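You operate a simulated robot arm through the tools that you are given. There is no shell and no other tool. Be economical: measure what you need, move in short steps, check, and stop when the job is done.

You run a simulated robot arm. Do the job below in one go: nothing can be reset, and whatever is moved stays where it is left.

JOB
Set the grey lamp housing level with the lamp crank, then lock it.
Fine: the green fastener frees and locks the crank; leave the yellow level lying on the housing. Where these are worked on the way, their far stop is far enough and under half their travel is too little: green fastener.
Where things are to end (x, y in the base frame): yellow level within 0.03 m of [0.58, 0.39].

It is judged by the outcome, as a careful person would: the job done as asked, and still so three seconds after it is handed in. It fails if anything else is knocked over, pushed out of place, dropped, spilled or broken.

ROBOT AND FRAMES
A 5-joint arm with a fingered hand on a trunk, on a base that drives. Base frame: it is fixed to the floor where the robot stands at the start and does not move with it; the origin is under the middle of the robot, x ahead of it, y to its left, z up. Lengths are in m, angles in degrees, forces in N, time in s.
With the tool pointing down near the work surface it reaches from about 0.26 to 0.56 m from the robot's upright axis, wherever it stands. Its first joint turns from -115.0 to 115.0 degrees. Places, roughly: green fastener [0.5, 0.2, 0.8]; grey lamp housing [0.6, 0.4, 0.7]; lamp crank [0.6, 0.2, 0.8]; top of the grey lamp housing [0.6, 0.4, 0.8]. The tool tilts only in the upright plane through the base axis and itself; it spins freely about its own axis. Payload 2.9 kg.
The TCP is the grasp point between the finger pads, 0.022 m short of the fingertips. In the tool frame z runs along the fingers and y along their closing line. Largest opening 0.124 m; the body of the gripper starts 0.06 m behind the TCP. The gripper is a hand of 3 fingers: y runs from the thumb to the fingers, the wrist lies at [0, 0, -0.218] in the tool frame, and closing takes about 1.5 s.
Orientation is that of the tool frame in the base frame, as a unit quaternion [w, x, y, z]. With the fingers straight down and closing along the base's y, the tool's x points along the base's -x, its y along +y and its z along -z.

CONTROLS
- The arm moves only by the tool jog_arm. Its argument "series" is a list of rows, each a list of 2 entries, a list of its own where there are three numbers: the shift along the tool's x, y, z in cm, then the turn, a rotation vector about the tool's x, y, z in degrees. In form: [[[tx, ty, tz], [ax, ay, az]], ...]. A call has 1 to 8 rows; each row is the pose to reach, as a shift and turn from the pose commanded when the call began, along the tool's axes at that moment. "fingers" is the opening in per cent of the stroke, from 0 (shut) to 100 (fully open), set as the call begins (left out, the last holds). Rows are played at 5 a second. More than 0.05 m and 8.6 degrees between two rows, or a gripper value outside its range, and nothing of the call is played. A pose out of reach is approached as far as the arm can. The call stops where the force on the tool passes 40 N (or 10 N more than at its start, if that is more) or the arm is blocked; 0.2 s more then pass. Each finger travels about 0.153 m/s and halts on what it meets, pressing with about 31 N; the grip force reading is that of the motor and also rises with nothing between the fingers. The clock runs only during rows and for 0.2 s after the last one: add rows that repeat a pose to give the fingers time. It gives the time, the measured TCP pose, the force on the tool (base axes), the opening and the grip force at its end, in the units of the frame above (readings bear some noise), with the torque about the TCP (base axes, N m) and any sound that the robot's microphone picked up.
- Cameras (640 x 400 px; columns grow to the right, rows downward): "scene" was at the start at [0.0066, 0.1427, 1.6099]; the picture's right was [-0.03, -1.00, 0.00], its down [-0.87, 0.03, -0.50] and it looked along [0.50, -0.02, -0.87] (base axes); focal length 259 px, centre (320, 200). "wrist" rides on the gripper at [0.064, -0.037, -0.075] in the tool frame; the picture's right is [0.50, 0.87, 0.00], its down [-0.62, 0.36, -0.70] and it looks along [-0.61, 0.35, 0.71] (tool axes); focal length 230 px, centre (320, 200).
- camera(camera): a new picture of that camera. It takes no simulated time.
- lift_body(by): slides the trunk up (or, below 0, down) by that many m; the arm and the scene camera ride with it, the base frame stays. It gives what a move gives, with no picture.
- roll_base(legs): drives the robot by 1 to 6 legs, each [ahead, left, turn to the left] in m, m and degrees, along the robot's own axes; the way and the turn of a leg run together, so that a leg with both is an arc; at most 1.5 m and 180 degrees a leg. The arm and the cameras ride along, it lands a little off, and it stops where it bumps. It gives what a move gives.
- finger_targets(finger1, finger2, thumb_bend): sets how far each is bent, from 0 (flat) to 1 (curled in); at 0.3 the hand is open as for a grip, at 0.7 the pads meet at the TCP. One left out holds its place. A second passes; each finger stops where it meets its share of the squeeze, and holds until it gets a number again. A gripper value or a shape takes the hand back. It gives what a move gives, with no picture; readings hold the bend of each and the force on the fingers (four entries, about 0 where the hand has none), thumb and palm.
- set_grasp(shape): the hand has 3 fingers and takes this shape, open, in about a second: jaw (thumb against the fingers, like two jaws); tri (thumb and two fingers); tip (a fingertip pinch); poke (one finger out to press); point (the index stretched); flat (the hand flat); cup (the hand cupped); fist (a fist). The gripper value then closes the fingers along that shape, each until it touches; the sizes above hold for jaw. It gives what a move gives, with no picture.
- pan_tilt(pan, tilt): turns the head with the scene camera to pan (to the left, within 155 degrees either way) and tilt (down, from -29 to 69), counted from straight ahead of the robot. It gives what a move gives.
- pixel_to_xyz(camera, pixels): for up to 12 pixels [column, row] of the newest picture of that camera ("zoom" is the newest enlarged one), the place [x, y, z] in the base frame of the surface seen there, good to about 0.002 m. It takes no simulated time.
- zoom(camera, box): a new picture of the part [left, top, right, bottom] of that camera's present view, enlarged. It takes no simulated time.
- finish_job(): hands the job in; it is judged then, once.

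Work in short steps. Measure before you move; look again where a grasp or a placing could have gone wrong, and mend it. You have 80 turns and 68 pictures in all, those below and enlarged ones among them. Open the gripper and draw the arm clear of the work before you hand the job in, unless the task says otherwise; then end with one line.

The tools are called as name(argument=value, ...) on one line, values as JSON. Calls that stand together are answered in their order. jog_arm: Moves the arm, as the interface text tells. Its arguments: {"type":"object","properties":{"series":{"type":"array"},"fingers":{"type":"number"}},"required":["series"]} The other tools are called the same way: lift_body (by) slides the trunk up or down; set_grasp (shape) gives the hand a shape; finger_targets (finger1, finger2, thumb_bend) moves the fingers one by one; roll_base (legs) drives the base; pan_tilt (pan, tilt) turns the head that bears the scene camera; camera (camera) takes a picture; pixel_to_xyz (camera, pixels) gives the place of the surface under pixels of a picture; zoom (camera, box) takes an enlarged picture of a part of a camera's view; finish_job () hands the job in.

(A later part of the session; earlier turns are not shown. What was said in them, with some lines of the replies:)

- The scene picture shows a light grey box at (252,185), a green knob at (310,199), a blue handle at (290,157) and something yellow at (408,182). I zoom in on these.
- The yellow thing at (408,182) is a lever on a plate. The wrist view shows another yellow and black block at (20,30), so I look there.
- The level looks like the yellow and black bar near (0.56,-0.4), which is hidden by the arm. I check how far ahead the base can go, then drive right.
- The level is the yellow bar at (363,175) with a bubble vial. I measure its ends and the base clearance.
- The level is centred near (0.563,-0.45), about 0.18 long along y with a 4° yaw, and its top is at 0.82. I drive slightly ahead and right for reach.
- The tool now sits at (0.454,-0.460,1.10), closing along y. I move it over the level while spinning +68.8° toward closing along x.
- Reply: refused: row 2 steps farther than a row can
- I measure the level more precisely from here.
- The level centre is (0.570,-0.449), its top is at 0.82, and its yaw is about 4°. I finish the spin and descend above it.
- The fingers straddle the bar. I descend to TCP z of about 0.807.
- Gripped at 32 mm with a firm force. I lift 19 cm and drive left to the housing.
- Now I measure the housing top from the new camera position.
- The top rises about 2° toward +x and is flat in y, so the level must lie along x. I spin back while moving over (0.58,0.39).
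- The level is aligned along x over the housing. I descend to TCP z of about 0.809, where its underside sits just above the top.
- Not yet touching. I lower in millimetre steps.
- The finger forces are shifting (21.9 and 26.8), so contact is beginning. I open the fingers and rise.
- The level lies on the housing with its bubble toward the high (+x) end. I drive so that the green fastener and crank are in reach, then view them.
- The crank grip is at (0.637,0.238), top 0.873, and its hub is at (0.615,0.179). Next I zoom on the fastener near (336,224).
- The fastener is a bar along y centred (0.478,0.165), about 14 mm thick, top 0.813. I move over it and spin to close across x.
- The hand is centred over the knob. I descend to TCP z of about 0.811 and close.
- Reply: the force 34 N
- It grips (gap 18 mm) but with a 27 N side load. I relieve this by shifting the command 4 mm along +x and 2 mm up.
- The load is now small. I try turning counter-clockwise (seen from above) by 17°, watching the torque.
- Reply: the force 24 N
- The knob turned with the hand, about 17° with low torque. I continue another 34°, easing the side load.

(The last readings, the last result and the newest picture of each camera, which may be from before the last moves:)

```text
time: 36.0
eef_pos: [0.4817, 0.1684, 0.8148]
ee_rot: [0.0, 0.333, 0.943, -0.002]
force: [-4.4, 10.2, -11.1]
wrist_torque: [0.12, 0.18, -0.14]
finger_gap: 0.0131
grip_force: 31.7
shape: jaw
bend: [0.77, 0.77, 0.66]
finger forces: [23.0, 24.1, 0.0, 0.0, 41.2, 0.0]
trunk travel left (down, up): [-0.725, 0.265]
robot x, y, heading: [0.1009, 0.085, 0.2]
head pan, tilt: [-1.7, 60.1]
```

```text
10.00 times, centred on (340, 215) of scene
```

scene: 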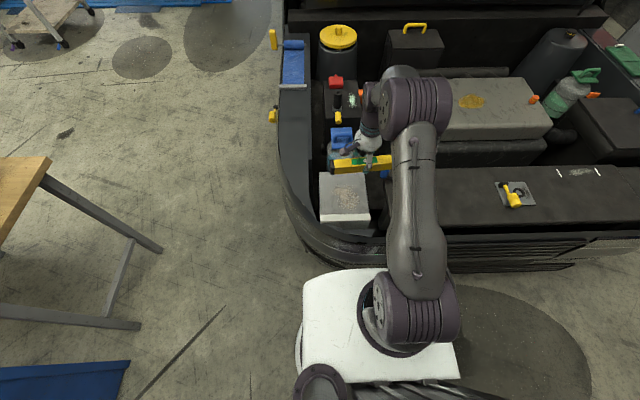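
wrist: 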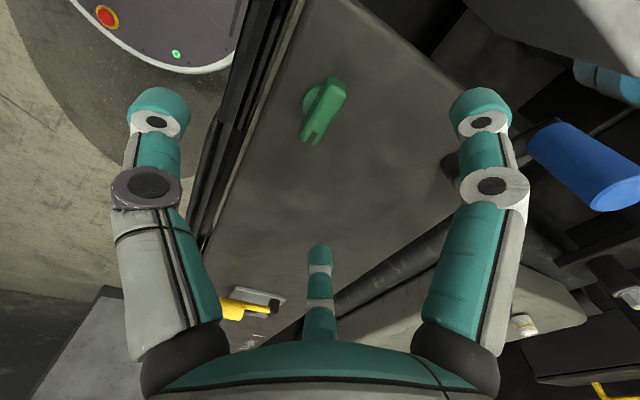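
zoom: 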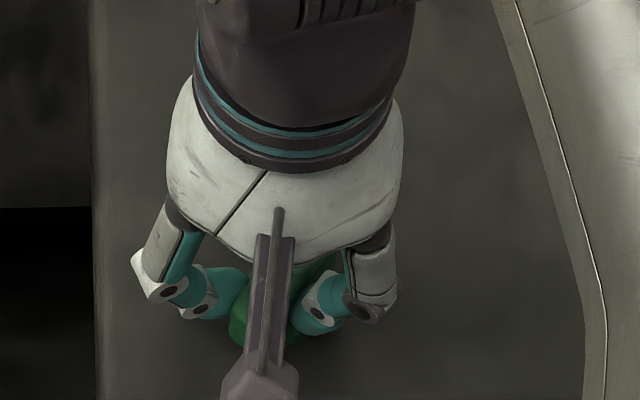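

It has turned 51° so far, still with low torque. I continue.

jog_arm(series=[[[0.15, 0.12, 0.1], [0, 0, -7]], [[0.15, 0.12, 0.1], [0, 0, -14]], [[0.15, 0.12, 0.1], [0, 0, -21]], [[0.15, 0.12, 0.1], [0, 0, -28]], [[0.15, 0.12, 0.1], [0, 0, -35]], [[0.15, 0.12, 0.1], [0, 0, -40]], [[0.15, 0.12, 0.1], [0, 0, -40]]])

zoom(camera="scene", box=[310, 195, 370, 235])

```text
time: 37.6
eef_pos: [0.4803, 0.1701, 0.8134]
ee_rot: [0.002, -0.01, 1.0, -0.001]
force: [-15.0, 11.3, 5.5]
wrist_torque: [0.1, 0.36, -0.26]
finger_gap: 0.0133
grip_force: 30.3
shape: jaw
bend: [0.78, 0.78, 0.66]
finger forces: [28.4, 24.8, 0.1, 0.1, 42.2, 0.0]
trunk travel left (down, up): [-0.725, 0.265]
robot x, y, heading: [0.1019, 0.0887, 0.0]
head pan, tilt: [-1.7, 60.1]
```

```text
10.00 times, centred on (340, 215) of scene
```

zoom: 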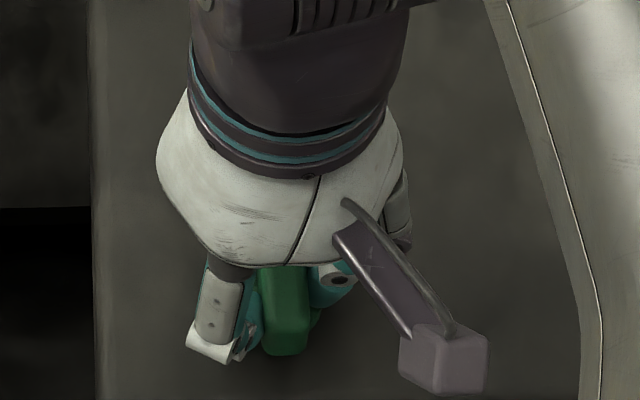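

Turned 91°, and the torque is rising to -0.26. I continue gently to see whether the stop has been reached.

jog_arm(series=[[[0.1, 0.1, 0], [0, 0, -4]], [[0.1, 0.1, 0], [0, 0, -8]], [[0.1, 0.1, 0], [0, 0, -12]], [[0.1, 0.1, 0], [0, 0, -16]], [[0.1, 0.1, 0], [0, 0, -16]]])

zoom(camera="scene", box=[310, 195, 370, 235])

```text
time: 39.0
eef_pos: [0.476, 0.1751, 0.8143]
ee_rot: [-0.004, -0.151, 0.989, -0.002]
force: [-17.6, 21.1, -3.7]
wrist_torque: [0.09, 0.17, -0.99]
finger_gap: 0.0129
grip_force: 31.3
shape: jaw
bend: [0.77, 0.8, 0.66]
finger forces: [52.2, 17.4, 0.0, 0.0, 48.3, 0.1]
trunk travel left (down, up): [-0.725, 0.265]
robot x, y, heading: [0.1029, 0.0896, 0.4]
head pan, tilt: [-1.7, 60.1]
stopped in row 5: the force on the tool passed its limit at 40 N (the readings are from after the stop); the commanded pose is now the measured one
```

```text
10.00 times, centred on (340, 215) of scene
```

zoom: 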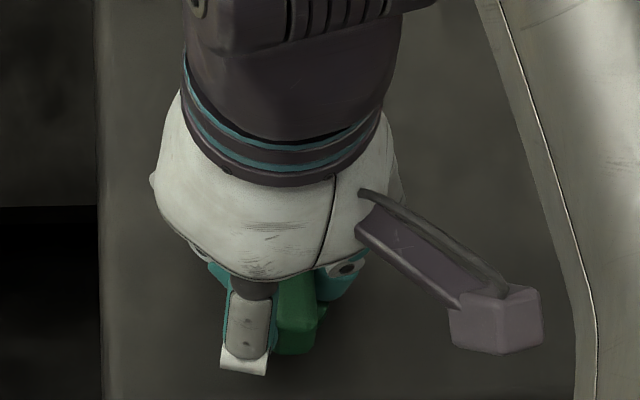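

Torque jumped to -0.99 and the knob no longer turns, so the far stop is at about 90°. I open, rise and inspect.

jog_arm(series=[[[0, 0, 0], [0, 0, 0]], [[0, 0, 0], [0, 0, 0]], [[0, 0, 0], [0, 0, 0]], [[0, 0, 0], [0, 0, 0]], [[0, 0, 0], [0, 0, 0]], [[0, 0, -4], [0, 0, 0]], [[0, 0, -8], [0, 0, 0]], [[0, 0, -12], [0, 0, 0]]], fingers=100)

camera(camera="wrist")

zoom(camera="scene", box=[220, 150, 380, 240])

```text
time: 40.8
eef_pos: [0.4792, 0.1736, 0.9354]
ee_rot: [-0.003, -0.149, 0.989, -0.001]
force: [0.4, -0.1, 0.2]
wrist_torque: [0.0, 0.03, 0.01]
finger_gap: 0.1239
grip_force: 0.0
shape: jaw
bend: [0.3, 0.3, 0.3]
finger forces: [0.1, 0.1, 0.0, 0.1, 0.1, 0.1]
trunk travel left (down, up): [-0.725, 0.265]
robot x, y, heading: [0.1005, 0.088, 0.1]
head pan, tilt: [-1.7, 60.1]
```

```text
31 pictures are left
```

wrist: 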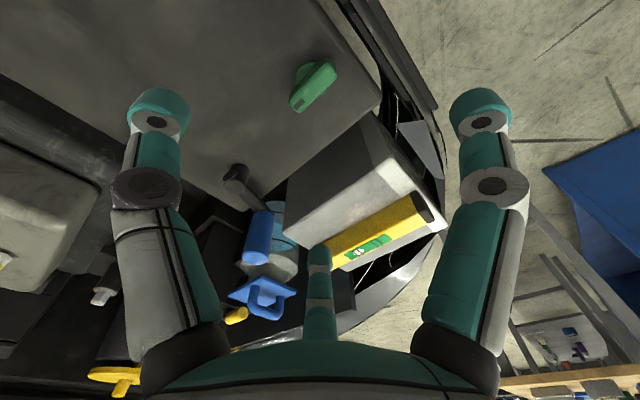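

```text
4.00 times, centred on (300, 195) of scene
```

zoom: 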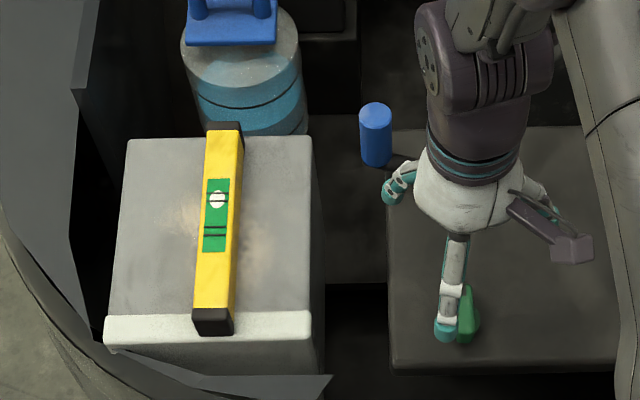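

The green bar is now along x, so the crank is free. I move the base a bit closer for the crank: grip at (0.637,0.238), hub (0.615,0.179), radius about 0.063.

roll_base(legs=[[0.03, 0.07, 0]])

zoom(camera="scene", box=[260, 150, 420, 250])

```text
time: 41.8
eef_pos: [0.5095, 0.2439, 0.934]
ee_rot: [-0.003, -0.15, 0.989, 0.0]
force: [-0.5, 0.8, -0.5]
wrist_torque: [0.02, 0.03, -0.04]
finger_gap: 0.1239
grip_force: 0.2
shape: jaw
bend: [0.3, 0.3, 0.3]
finger forces: [0.0, 0.1, 0.0, 0.0, 0.1, 0.1]
trunk travel left (down, up): [-0.725, 0.265]
robot x, y, heading: [0.1341, 0.1561, 0.1]
head pan, tilt: [-1.7, 60.1]
```

```text
4.00 times, centred on (340, 200) of scene
```

zoom: 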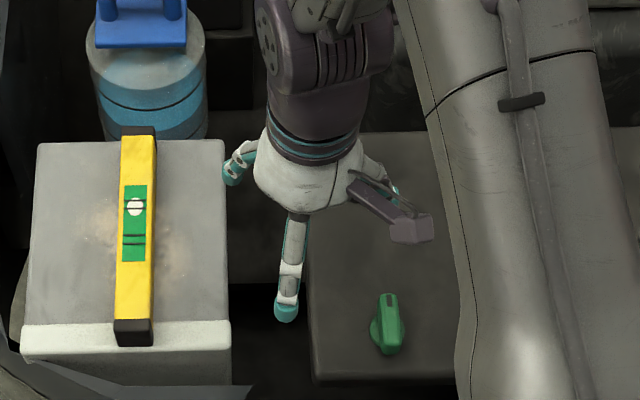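

I move over the grip at (0.637,0.238), staying at the same height.

jog_arm(series=[[[-3, -1.1, 0], [0, 0, 0]], [[-6, -2.2, 0], [0, 0, 0]], [[-9, -3.3, 0], [0, 0, 0]], [[-12, -4.3, 0], [0, 0, 0]], [[-12, -4.3, 0], [0, 0, 0]]])

camera(camera="wrist")

zoom(camera="scene", box=[260, 130, 420, 230])

```text
time: 43.0
eef_pos: [0.6328, 0.2376, 0.9358]
ee_rot: [-0.002, -0.15, 0.989, 0.0]
force: [-0.5, -0.2, 0.3]
wrist_torque: [0.0, -0.02, 0.0]
finger_gap: 0.1238
grip_force: 0.1
shape: jaw
bend: [0.3, 0.3, 0.3]
finger forces: [0.0, 0.0, 0.0, 0.0, 0.0, 0.0]
trunk travel left (down, up): [-0.725, 0.265]
robot x, y, heading: [0.1302, 0.1562, 0.3]
head pan, tilt: [-1.7, 60.1]
```

```text
28 pictures are left
```

wrist: 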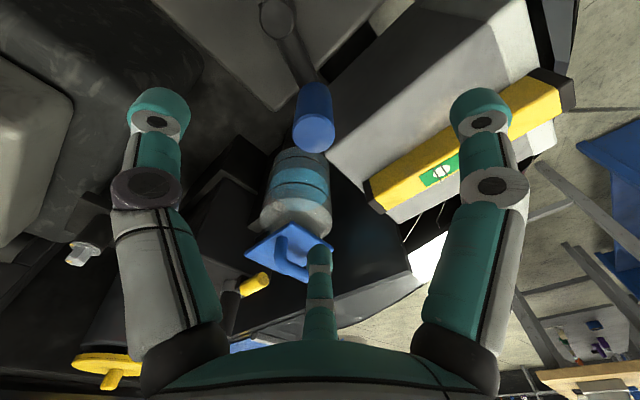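

```text
4.00 times, centred on (340, 180) of scene
```

zoom: 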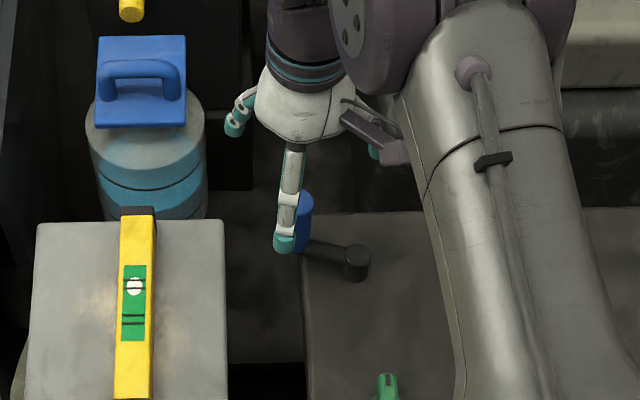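

I check the finger positions relative to the grip before descending.

pixel_to_xyz(camera="wrist", pixels=[[314, 130], [300, 135], [328, 135], [314, 148], [314, 110], [277, 18], [158, 100], [480, 100], [320, 255]])

pixel_to_xyz(camera="zoom", pixels=[[283, 242], [234, 128], [305, 200], [375, 150], [356, 250]])

```text
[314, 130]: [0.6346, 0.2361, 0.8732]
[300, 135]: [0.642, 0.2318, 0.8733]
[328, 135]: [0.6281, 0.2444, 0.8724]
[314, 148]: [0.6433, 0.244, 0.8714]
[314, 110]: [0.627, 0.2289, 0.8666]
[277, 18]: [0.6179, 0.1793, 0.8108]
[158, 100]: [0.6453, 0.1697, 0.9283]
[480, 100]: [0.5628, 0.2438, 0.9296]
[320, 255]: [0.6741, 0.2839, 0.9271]
```

```text
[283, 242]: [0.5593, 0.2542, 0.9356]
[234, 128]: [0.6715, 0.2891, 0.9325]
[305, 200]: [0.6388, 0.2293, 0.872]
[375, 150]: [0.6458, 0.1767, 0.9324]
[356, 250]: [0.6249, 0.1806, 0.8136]
```

All three fingertips are clear of the grip (centre 0.636,0.238) and hub. I descend to z of about 0.852 and close.

jog_arm(series=[[[-0.3, -0.05, 2], [0, 0, 0]], [[-0.3, -0.05, 5], [0, 0, 0]], [[-0.3, -0.05, 7], [0, 0, 0]], [[-0.3, -0.05, 8.4], [0, 0, 0]], [[-0.3, -0.05, 8.4], [0, 0, 0]]])

jog_arm(series=[[[0, 0, 0], [0, 0, 0]], [[0, 0, 0], [0, 0, 0]], [[0, 0, 0], [0, 0, 0]], [[0, 0, 0], [0, 0, 0]], [[0, 0, 0], [0, 0, 0]], [[0, 0, 0], [0, 0, 0]], [[0, 0, 0], [0, 0, 0]], [[0, 0, 0], [0, 0, 0]]], fingers=0)

zoom(camera="scene", box=[260, 130, 420, 230])

```text
time: 44.2
eef_pos: [0.6365, 0.2364, 0.8496]
ee_rot: [-0.002, -0.149, 0.989, 0.0]
force: [1.0, 0.8, 1.1]
wrist_torque: [0.0, 0.01, 0.0]
finger_gap: 0.1239
grip_force: 0.1
shape: jaw
bend: [0.3, 0.3, 0.3]
finger forces: [0.1, 0.0, 0.0, 0.0, 0.1, 0.1]
trunk travel left (down, up): [-0.725, 0.265]
robot x, y, heading: [0.1307, 0.1584, 0.3]
head pan, tilt: [-1.7, 60.1]
```

```text
time: 46.0
eef_pos: [0.6379, 0.2362, 0.85]
ee_rot: [-0.003, -0.15, 0.989, 0.0]
force: [-3.0, -0.6, -5.5]
wrist_torque: [-0.05, 0.02, -0.05]
finger_gap: 0.0222
grip_force: 30.8
shape: jaw
bend: [0.75, 0.75, 0.7]
finger forces: [26.9, 27.4, 0.1, 0.0, 27.7, 0.0]
trunk travel left (down, up): [-0.725, 0.265]
robot x, y, heading: [0.133, 0.1569, 0.4]
head pan, tilt: [-1.7, 60.1]
```

```text
4.00 times, centred on (340, 180) of scene
```

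zoom: 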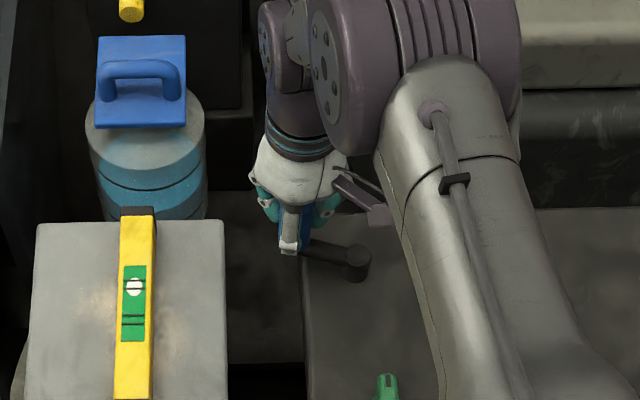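

The grip is held with balanced forces. I try turning the crank counter-clockwise by 24° along its circle.

jog_arm(series=[[[0.72, 0.45, 0], [0, 0, -8]], [[1.49, 0.79, 0], [0, 0, -16]], [[2.31, 1.03, 0], [0, 0, -24]], [[2.31, 1.03, 0], [0, 0, -24]]])

zoom(camera="scene", box=[260, 130, 420, 230])

```text
time: 47.0
eef_pos: [0.6157, 0.2398, 0.8502]
ee_rot: [-0.003, -0.353, 0.936, 0.001]
force: [0.6, -6.0, -16.6]
wrist_torque: [-0.1, -0.04, 0.01]
finger_gap: 0.0219
grip_force: 31.3
shape: jaw
bend: [0.75, 0.75, 0.7]
finger forces: [26.3, 26.3, 0.0, 0.0, 29.1, 0.1]
trunk travel left (down, up): [-0.725, 0.265]
robot x, y, heading: [0.133, 0.1571, 0.4]
head pan, tilt: [-1.7, 60.1]
```

```text
4.00 times, centred on (340, 180) of scene
```

zoom: 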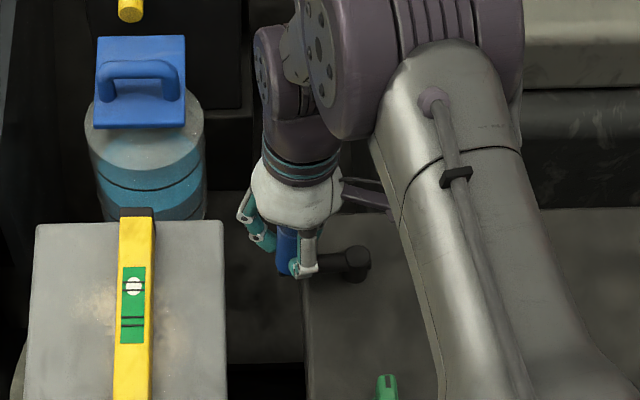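

The crank follows. I measure the housing slope along the level now.

pixel_to_xyz(camera="zoom", pixels=[[60, 235], [60, 380], [190, 235], [200, 380], [90, 235], [90, 380], [185, 245], [185, 390], [137, 235], [132, 380]])

```text
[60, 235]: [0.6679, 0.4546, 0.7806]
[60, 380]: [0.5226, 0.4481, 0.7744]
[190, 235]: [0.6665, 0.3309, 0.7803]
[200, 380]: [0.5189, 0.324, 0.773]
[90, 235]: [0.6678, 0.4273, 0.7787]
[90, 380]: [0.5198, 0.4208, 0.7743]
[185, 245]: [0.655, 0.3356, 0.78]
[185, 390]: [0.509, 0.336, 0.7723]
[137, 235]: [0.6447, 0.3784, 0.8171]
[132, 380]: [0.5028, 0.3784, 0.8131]
```

The slope seems slightly larger. I zoom on the vial for a precise bubble reading.

zoom(camera="scene", box=[273, 194, 313, 219])

```text
16.00 times, centred on (293, 206) of scene
```

zoom: 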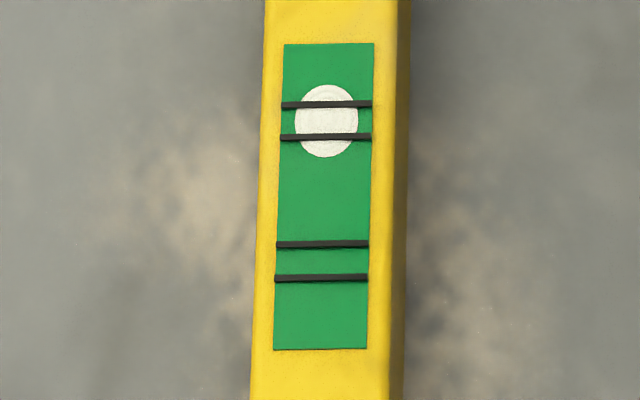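

The bubble is about 71 px beyond the vial's middle line, slightly worse than before (about 66), so clockwise is right. I turn the crank 64° clockwise.

jog_arm(series=[[[-0.65, -0.55, 0.05], [0, 0, 8]], [[-1.21, -1.17, 0.1], [0, 0, 16]], [[-1.69, -1.88, 0.1], [0, 0, 24]], [[-2.06, -2.64, 0.1], [0, 0, 32]], [[-2.32, -3.44, 0.1], [0, 0, 40]], [[-2.47, -4.28, 0.1], [0, 0, 48]], [[-2.5, -5.12, 0.1], [0, 0, 56]], [[-2.41, -5.97, 0.1], [0, 0, 64]]])

zoom(camera="scene", box=[273, 194, 313, 219])

```text
time: 48.8
eef_pos: [0.6711, 0.2129, 0.8495]
ee_rot: [-0.002, 0.198, 0.98, 0.0]
force: [-7.8, -3.1, -2.8]
wrist_torque: [-0.05, 0.11, 0.0]
finger_gap: 0.0219
grip_force: 31.9
shape: jaw
bend: [0.75, 0.75, 0.7]
finger forces: [27.6, 27.8, 0.0, 0.0, 31.4, 0.1]
trunk travel left (down, up): [-0.725, 0.265]
robot x, y, heading: [0.1331, 0.1569, 0.1]
head pan, tilt: [-1.7, 60.1]
```

```text
16.00 times, centred on (293, 206) of scene
```

zoom: 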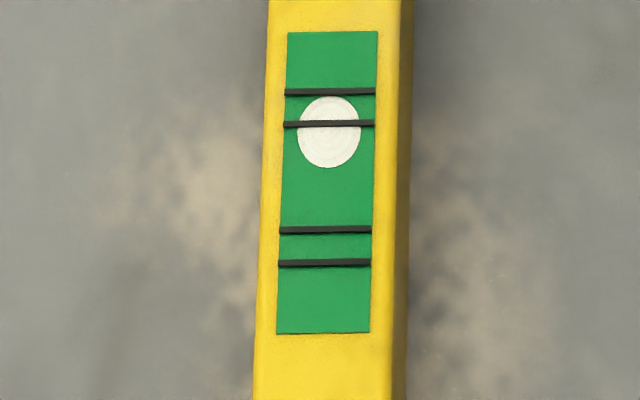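

The bubble offset is now about -46 px (25 px per 64°), the right direction. I turn another 64° clockwise.

jog_arm(series=[[[-0.65, -0.55, 0], [0, 0, 8]], [[-1.21, -1.17, 0], [0, 0, 16]], [[-1.69, -1.88, 0], [0, 0, 24]], [[-2.06, -2.64, 0], [0, 0, 32]], [[-2.32, -3.44, 0], [0, 0, 40]], [[-2.47, -4.28, 0], [0, 0, 48]], [[-2.5, -5.12, 0], [0, 0, 56]], [[-2.41, -5.97, 0], [0, 0, 64]]])

zoom(camera="scene", box=[273, 194, 313, 219])

```text
time: 50.6
eef_pos: [0.6695, 0.1469, 0.8498]
ee_rot: [-0.002, 0.688, 0.726, -0.002]
force: [-2.4, 4.2, -10.8]
wrist_torque: [0.05, 0.07, -0.01]
finger_gap: 0.0219
grip_force: 31.0
shape: jaw
bend: [0.75, 0.75, 0.7]
finger forces: [27.1, 28.3, 0.1, 0.0, 29.5, 0.1]
trunk travel left (down, up): [-0.725, 0.265]
robot x, y, heading: [0.1351, 0.1597, 0.2]
head pan, tilt: [-1.7, 60.1]
```

```text
16.00 times, centred on (293, 206) of scene
```

zoom: 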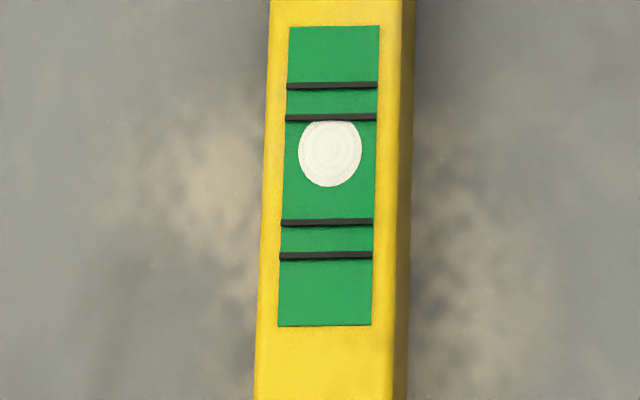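

The offset is now about -18 px. I turn 38° more clockwise, then read again.

jog_arm(series=[[[-0.65, -0.55, 0.05], [0, 0, 8]], [[-1.21, -1.17, 0.1], [0, 0, 16]], [[-1.69, -1.88, 0.1], [0, 0, 24]], [[-2.06, -2.64, 0.1], [0, 0, 32]], [[-2.26, -3.24, 0.1], [0, 0, 38]], [[-2.26, -3.24, 0.1], [0, 0, 38]], [[-2.26, -3.24, 0.1], [0, 0, 38]]])

zoom(camera="scene", box=[273, 194, 313, 219])

```text
time: 52.2
eef_pos: [0.6392, 0.1231, 0.8491]
ee_rot: [0.0, 0.886, 0.464, -0.002]
force: [-1.2, 8.4, 2.7]
wrist_torque: [0.18, 0.04, 0.0]
finger_gap: 0.0222
grip_force: 30.8
shape: jaw
bend: [0.75, 0.75, 0.7]
finger forces: [27.8, 27.8, 0.0, 0.0, 32.5, 0.0]
trunk travel left (down, up): [-0.725, 0.265]
robot x, y, heading: [0.1308, 0.1559, 0.3]
head pan, tilt: [-1.7, 60.1]
```

```text
16.00 times, centred on (293, 206) of scene
```

zoom: 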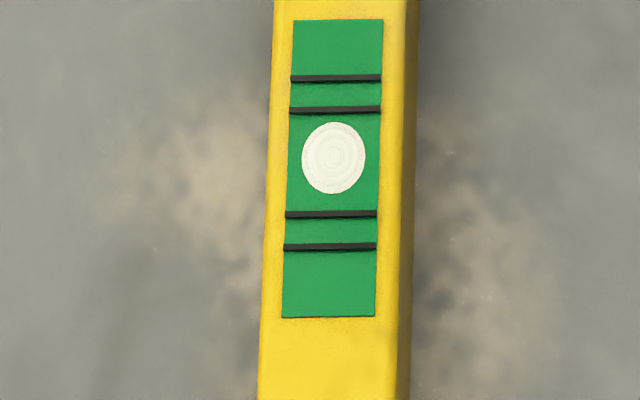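

The offset is about -4.5 px, roughly 0.15°. I turn a final 11° clockwise.

jog_arm(series=[[[-0.45, -0.36, 0], [0, 0, 5.5]], [[-0.87, -0.77, 0], [0, 0, 11]], [[-0.87, -0.77, 0], [0, 0, 11]], [[-0.87, -0.77, 0], [0, 0, 11]]])

zoom(camera="scene", box=[273, 194, 313, 219])

zoom(camera="scene", box=[260, 160, 340, 240])

pixel_to_xyz(camera="zoom", pixels=[[150, 90], [150, 270], [290, 90], [290, 270], [170, 100], [170, 260], [280, 110], [280, 255], [150, 110], [150, 255], [300, 100], [300, 260]])

```text
time: 53.2
eef_pos: [0.6297, 0.12, 0.8487]
ee_rot: [0.001, 0.926, 0.377, -0.002]
force: [-0.2, 9.2, 7.4]
wrist_torque: [0.14, 0.06, -0.02]
finger_gap: 0.0222
grip_force: 31.5
shape: jaw
bend: [0.75, 0.75, 0.7]
finger forces: [28.4, 28.2, 0.0, 0.0, 33.0, 0.0]
trunk travel left (down, up): [-0.725, 0.265]
robot x, y, heading: [0.1318, 0.1523, 0.2]
head pan, tilt: [-1.7, 60.1]
```

```text
16.00 times, centred on (293, 206) of scene
```

zoom: 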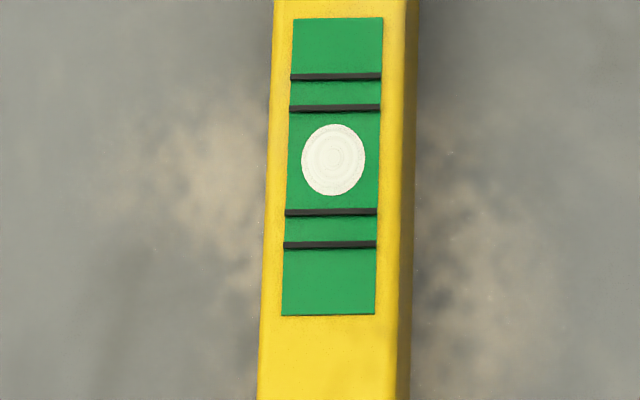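

```text
5.00 times, centred on (300, 200) of scene
```

zoom: 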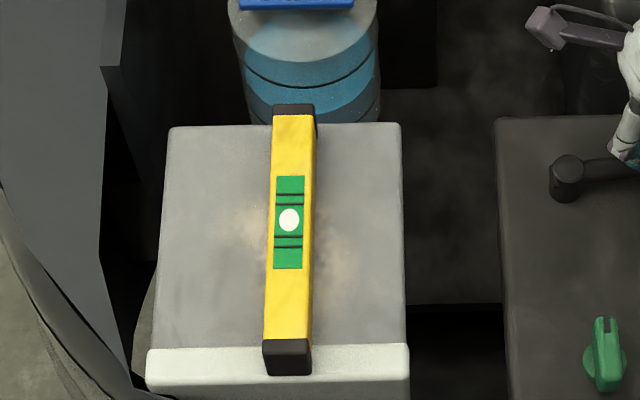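

```text
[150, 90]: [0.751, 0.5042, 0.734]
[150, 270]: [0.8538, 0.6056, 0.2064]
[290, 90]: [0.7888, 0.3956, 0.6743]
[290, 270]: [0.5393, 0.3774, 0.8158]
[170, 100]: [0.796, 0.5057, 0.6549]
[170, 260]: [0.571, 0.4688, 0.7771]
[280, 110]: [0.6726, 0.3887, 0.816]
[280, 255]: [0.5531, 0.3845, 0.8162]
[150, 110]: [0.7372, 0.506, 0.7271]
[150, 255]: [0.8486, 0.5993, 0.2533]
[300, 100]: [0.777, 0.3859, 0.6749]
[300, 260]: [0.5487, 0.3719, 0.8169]
```

The bubble is centred: lines average row 160, bubble at 159.7. I cross-check the slope by points on the housing top.

pixel_to_xyz(camera="zoom", pixels=[[190, 140], [190, 320], [220, 140], [220, 320], [250, 140], [250, 320], [340, 140], [340, 320], [365, 140], [365, 320], [390, 140], [390, 320]])

```text
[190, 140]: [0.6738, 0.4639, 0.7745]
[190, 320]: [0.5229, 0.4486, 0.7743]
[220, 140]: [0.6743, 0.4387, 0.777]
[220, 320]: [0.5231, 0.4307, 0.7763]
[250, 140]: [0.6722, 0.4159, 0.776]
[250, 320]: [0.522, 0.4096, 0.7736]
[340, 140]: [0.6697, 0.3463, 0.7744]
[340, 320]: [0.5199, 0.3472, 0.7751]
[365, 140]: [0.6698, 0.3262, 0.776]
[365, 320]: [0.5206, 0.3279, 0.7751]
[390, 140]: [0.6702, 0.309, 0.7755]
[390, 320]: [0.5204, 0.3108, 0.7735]
```

Slope is about 0 within noise. I release the crank slowly and rise.

jog_arm(series=[[[0, 0, 0], [0, 0, 0]], [[0, 0, 0], [0, 0, 0]], [[0, 0, 0], [0, 0, 0]], [[0, 0, 0], [0, 0, 0]], [[0, 0, 0], [0, 0, 0]], [[0, 0, -4], [0, 0, 0]], [[0, 0, -8], [0, 0, 0]], [[0, 0, -10], [0, 0, 0]]], fingers=100)

jog_arm(series=[[[0, 0, 0], [0, 0, -8.5]], [[0, 0, 0], [0, 0, -17]], [[0, 0, 0], [0, 0, -25.5]], [[0, 0, 0], [0, 0, -34]], [[0, 0, 0], [0, 0, -42.5]], [[0, 0, 0], [0, 0, -51]], [[0, 0, 0], [0, 0, -59.5]], [[0, 0, 0], [0, 0, -68]]])

jog_arm(series=[[[0, 0, 0], [0, 0, -8.5]], [[0, 0, 0], [0, 0, -17]], [[0, 0, 0], [0, 0, -25.5]], [[0, 0, 0], [0, 0, -34]], [[0, 0, 0], [0, 0, -42.5]], [[0, 0, 0], [0, 0, -51]], [[0, 0, 0], [0, 0, -59.5]], [[0, 0, 0], [0, 0, -67.5]]])

zoom(camera="scene", box=[320, 190, 420, 240])

pixel_to_xyz(camera="zoom", pixels=[[320, 200]])

```text
time: 55.0
eef_pos: [0.631, 0.1216, 0.9484]
ee_rot: [-0.001, 0.927, 0.376, -0.003]
force: [0.2, 0.2, 0.9]
wrist_torque: [-0.01, 0.0, 0.02]
finger_gap: 0.1238
grip_force: 0.1
shape: jaw
bend: [0.3, 0.3, 0.3]
finger forces: [0.1, 0.1, 0.0, 0.1, 0.1, 0.0]
trunk travel left (down, up): [-0.725, 0.265]
robot x, y, heading: [0.1353, 0.1556, 0.4]
head pan, tilt: [-1.7, 60.1]
```

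```text
time: 56.8
eef_pos: [0.6297, 0.1199, 0.9481]
ee_rot: [-0.002, 0.556, 0.831, -0.001]
force: [-0.7, 0.5, -0.7]
wrist_torque: [0.0, -0.01, 0.0]
finger_gap: 0.1237
grip_force: 0.0
shape: jaw
bend: [0.3, 0.3, 0.3]
finger forces: [0.0, 0.0, 0.1, 0.0, 0.0, 0.1]
trunk travel left (down, up): [-0.725, 0.265]
robot x, y, heading: [0.132, 0.1595, 0.3]
head pan, tilt: [-1.7, 60.1]
```

```text
time: 58.6
eef_pos: [0.6277, 0.119, 0.9482]
ee_rot: [-0.002, 0.002, 1.0, 0.0]
force: [0.8, -0.3, -0.4]
wrist_torque: [-0.01, 0.01, -0.02]
finger_gap: 0.1237
grip_force: 0.1
shape: jaw
bend: [0.3, 0.3, 0.3]
finger forces: [0.0, 0.0, 0.0, 0.0, 0.0, 0.0]
trunk travel left (down, up): [-0.725, 0.265]
robot x, y, heading: [0.1298, 0.156, 0.5]
head pan, tilt: [-1.7, 60.1]
```

```text
6.40 times, centred on (370, 215) of scene
```

zoom: 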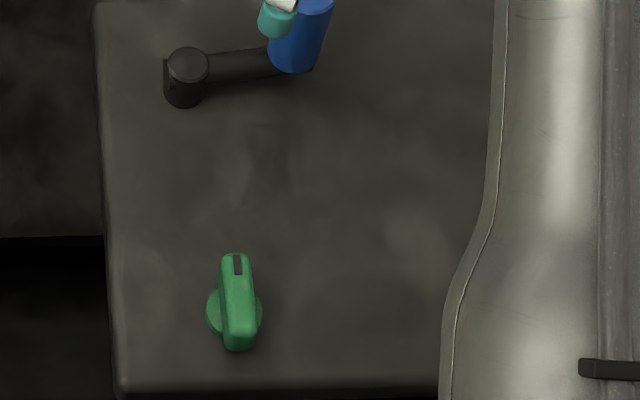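

```text
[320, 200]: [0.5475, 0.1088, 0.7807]
```

The knob bar lies nearly along x. I measure it.

pixel_to_xyz(camera="zoom", pixels=[[236, 260], [240, 320], [238, 290], [226, 290], [250, 290]])

```text
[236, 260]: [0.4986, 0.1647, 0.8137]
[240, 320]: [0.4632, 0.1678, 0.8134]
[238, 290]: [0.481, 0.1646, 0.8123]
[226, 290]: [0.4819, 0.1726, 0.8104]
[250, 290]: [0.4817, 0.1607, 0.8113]
```

Knob centre is (0.480,0.166). I move above it, then descend (closing along y).

jog_arm(series=[[[3.7, 1.25, 0], [0, 0, 0]], [[7.4, 2.5, 0], [0, 0, 0]], [[11.1, 3.75, 0], [0, 0, 0]], [[14.8, 5, 0], [0, 0, 0]], [[14.8, 5, 4.5], [0, 0, 0]], [[14.8, 5, 9], [0, 0, 0]], [[14.8, 5, 13.6], [0, 0, 0]], [[14.8, 5, 13.6], [0, 0, 0]]])

zoom(camera="scene", box=[320, 190, 420, 240])

```text
time: 60.4
eef_pos: [0.4827, 0.1682, 0.8121]
ee_rot: [-0.002, 0.002, 1.0, 0.0]
force: [0.3, 0.4, 0.7]
wrist_torque: [-0.02, -0.02, 0.04]
finger_gap: 0.1242
grip_force: 0.1
shape: jaw
bend: [0.3, 0.3, 0.3]
finger forces: [0.1, 0.0, 0.1, 0.1, 0.0, 0.0]
trunk travel left (down, up): [-0.725, 0.265]
robot x, y, heading: [0.1335, 0.1545, 0.0]
head pan, tilt: [-1.7, 60.1]
```

```text
6.40 times, centred on (370, 215) of scene
```

zoom: 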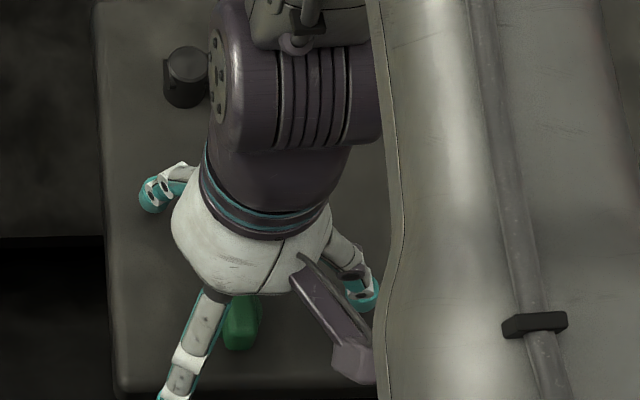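

Positioned without contact. I close on the bar.

jog_arm(series=[[[0, 0, 0], [0, 0, 0]], [[0, 0, 0], [0, 0, 0]], [[0, 0, 0], [0, 0, 0]], [[0, 0, 0], [0, 0, 0]], [[0, 0, 0], [0, 0, 0]], [[0, 0, 0], [0, 0, 0]], [[0, 0, 0], [0, 0, 0]], [[0, 0, 0], [0, 0, 0]]], fingers=0)

```text
time: 62.2
eef_pos: [0.482, 0.1727, 0.8114]
ee_rot: [-0.002, 0.003, 1.0, -0.002]
force: [-0.5, 24.8, -5.1]
wrist_torque: [0.49, 0.02, -0.01]
finger_gap: 0.0166
grip_force: 30.9
shape: jaw
bend: [0.75, 0.75, 0.7]
finger forces: [31.4, 31.5, 0.0, 0.0, 38.0, 0.0]
trunk travel left (down, up): [-0.725, 0.265]
robot x, y, heading: [0.1352, 0.1526, -0.1]
head pan, tilt: [-1.7, 60.1]
```

Gripped (gap 16.6 mm). I relieve the side load 4 mm and turn clockwise 64°, orbiting the knob axis.

jog_arm(series=[[[-0.07, 0.4, 0], [0, 0, 8]], [[-0.14, 0.38, 0], [0, 0, 16]], [[-0.2, 0.36, 0], [0, 0, 24]], [[-0.27, 0.32, 0], [0, 0, 32]], [[-0.32, 0.28, 0], [0, 0, 40]], [[-0.37, 0.23, 0], [0, 0, 48]], [[-0.41, 0.18, 0], [0, 0, 56]], [[-0.45, 0.12, 0], [0, 0, 64]]])

zoom(camera="scene", box=[320, 190, 420, 240])

```text
time: 64.0
eef_pos: [0.4895, 0.1691, 0.8113]
ee_rot: [-0.001, 0.534, 0.846, 0.0]
force: [27.1, -20.7, 10.4]
wrist_torque: [-0.46, -0.33, 0.36]
finger_gap: 0.0156
grip_force: 31.2
shape: jaw
bend: [0.75, 0.75, 0.7]
finger forces: [39.4, 26.9, 0.1, 0.0, 42.7, 0.1]
trunk travel left (down, up): [-0.725, 0.265]
robot x, y, heading: [0.1388, 0.1583, -0.0]
head pan, tilt: [-1.7, 60.1]
```

```text
6.40 times, centred on (370, 215) of scene
```

zoom: 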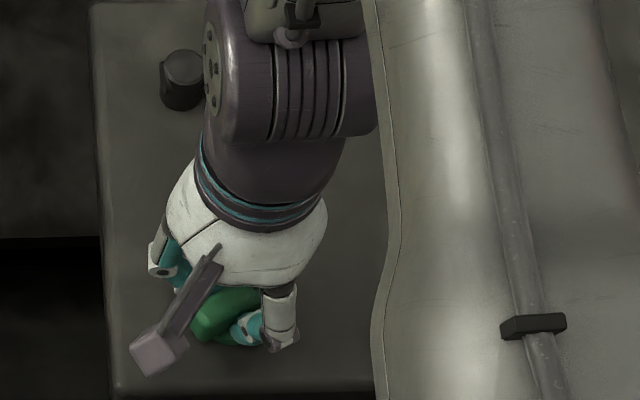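

The knob follows. I ease the load and continue to roughly 90°.

jog_arm(series=[[[-0.5, 0.2, 0], [0, 0, 0]], [[-0.55, 0.2, 0], [0, 0, 7]], [[-0.6, 0.18, 0], [0, 0, 14]], [[-0.65, 0.16, 0], [0, 0, 21]], [[-0.7, 0.14, 0], [0, 0, 26]], [[-0.7, 0.14, 0], [0, 0, 26]]])

zoom(camera="scene", box=[320, 190, 420, 240])

```text
time: 65.4
eef_pos: [0.4899, 0.1645, 0.812]
ee_rot: [-0.003, 0.709, 0.705, -0.002]
force: [9.0, -15.0, -1.3]
wrist_torque: [-0.24, -0.02, 0.21]
finger_gap: 0.0154
grip_force: 30.9
shape: jaw
bend: [0.75, 0.75, 0.7]
finger forces: [32.7, 26.9, 0.1, 0.0, 41.7, 0.0]
trunk travel left (down, up): [-0.725, 0.265]
robot x, y, heading: [0.1362, 0.156, 0.2]
head pan, tilt: [-1.7, 60.1]
```

```text
6.40 times, centred on (370, 215) of scene
```

zoom: 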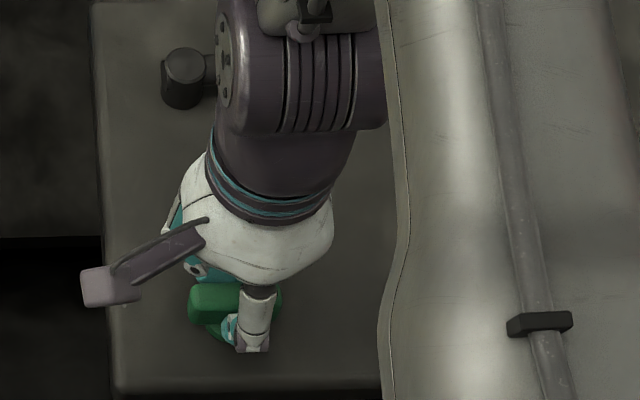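

Turned back to about 90° with the bar along y. I push slightly further, easing the side load, to reach the stop.

jog_arm(series=[[[-0.2, 0.05, 0], [0, 0, 4]], [[-0.2, 0.05, 0], [0, 0, 8]], [[-0.2, 0.05, 0], [0, 0, 12]], [[-0.2, 0.05, 0], [0, 0, 14]], [[-0.2, 0.05, 0], [0, 0, 14]]])

```text
time: 66.6
eef_pos: [0.4903, 0.1625, 0.8131]
ee_rot: [-0.003, 0.79, 0.614, -0.001]
force: [2.3, -18.8, 3.4]
wrist_torque: [-0.25, 0.12, 1.06]
finger_gap: 0.0161
grip_force: 31.1
shape: jaw
bend: [0.76, 0.75, 0.7]
finger forces: [0.1, 71.2, 0.0, 0.0, 52.0, 0.0]
trunk travel left (down, up): [-0.725, 0.265]
robot x, y, heading: [0.1317, 0.1566, 0.1]
head pan, tilt: [-1.7, 60.1]
```

Torque reached 1.06, so this is the lock stop. I open, rise, and check everything.

jog_arm(series=[[[0, 0, 0], [0, 0, 0]], [[0, 0, 0], [0, 0, 0]], [[0, 0, 0], [0, 0, 0]], [[0, 0, 0], [0, 0, 0]], [[0, 0, 0], [0, 0, 0]], [[0, 0, -4], [0, 0, 0]], [[0, 0, -8.5], [0, 0, 0]], [[0, 0, -13], [0, 0, 0]]], fingers=100)

roll_base(legs=[[-0.1, -0.1, 0]])

camera(camera="scene")

zoom(camera="scene", box=[220, 130, 380, 230])

```text
time: 68.4
eef_pos: [0.4894, 0.1668, 0.9422]
ee_rot: [-0.001, 0.79, 0.613, -0.001]
force: [0.5, 0.0, 0.2]
wrist_torque: [0.04, 0.02, 0.02]
finger_gap: 0.1239
grip_force: 0.1
shape: jaw
bend: [0.3, 0.3, 0.3]
finger forces: [0.1, 0.0, 0.0, 0.0, 0.0, 0.0]
trunk travel left (down, up): [-0.725, 0.265]
robot x, y, heading: [0.1329, 0.1616, 0.2]
head pan, tilt: [-1.7, 60.1]
```

```text
time: 69.7
eef_pos: [0.3912, 0.0677, 0.9412]
ee_rot: [-0.002, 0.79, 0.614, -0.001]
force: [-0.7, -0.8, 1.0]
wrist_torque: [-0.01, -0.01, -0.02]
finger_gap: 0.1239
grip_force: 0.0
shape: jaw
bend: [0.3, 0.3, 0.3]
finger forces: [0.1, 0.0, 0.0, 0.1, 0.0, 0.1]
trunk travel left (down, up): [-0.725, 0.265]
robot x, y, heading: [0.0323, 0.0574, -0.0]
head pan, tilt: [-1.7, 60.1]
```

```text
14 pictures are left
```

scene: 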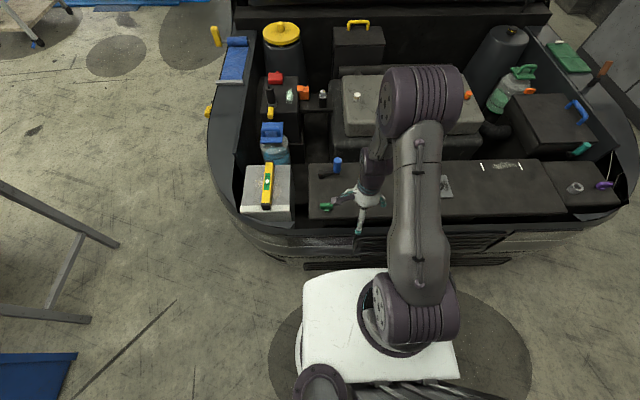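

```text
4.00 times, centred on (300, 180) of scene
```

zoom: 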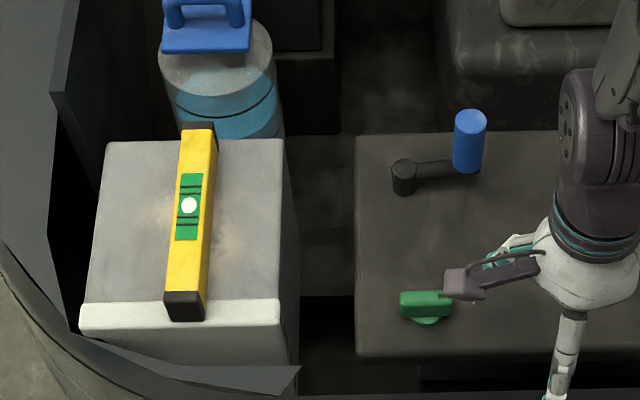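

The knob is back across, and the level is in place with its bubble centred. I do a final check on the level position, the crank and the bubble.

pixel_to_xyz(camera="zoom", pixels=[[189, 205], [197, 135], [182, 295], [470, 116], [404, 168], [405, 300], [445, 300]])

zoom(camera="scene", box=[247, 169, 287, 194])

```text
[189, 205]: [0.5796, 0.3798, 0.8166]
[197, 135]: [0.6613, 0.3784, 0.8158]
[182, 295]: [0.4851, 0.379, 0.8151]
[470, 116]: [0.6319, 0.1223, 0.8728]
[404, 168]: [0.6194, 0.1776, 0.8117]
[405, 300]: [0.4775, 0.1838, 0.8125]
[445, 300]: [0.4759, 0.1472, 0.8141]
```

```text
16.00 times, centred on (267, 182) of scene
```

zoom: 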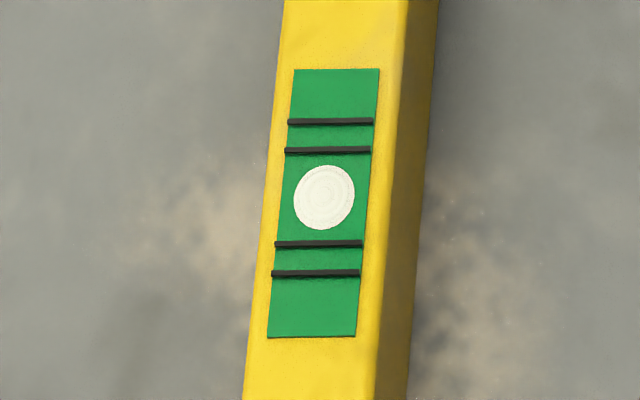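

The bubble is centred (197.5 against 197.4), the level lies at about (0.58,0.38), the knob is locked, and the arm is clear. I hand it in.

finish_job()

```text
The job is handed in.
```

The grey lamp housing is level and locked: the bubble reads centred, the green fastener is turned back to its stop, and the yellow level lies on the housing at about (0.58, 0.38), roughly 0.01 m from the target.
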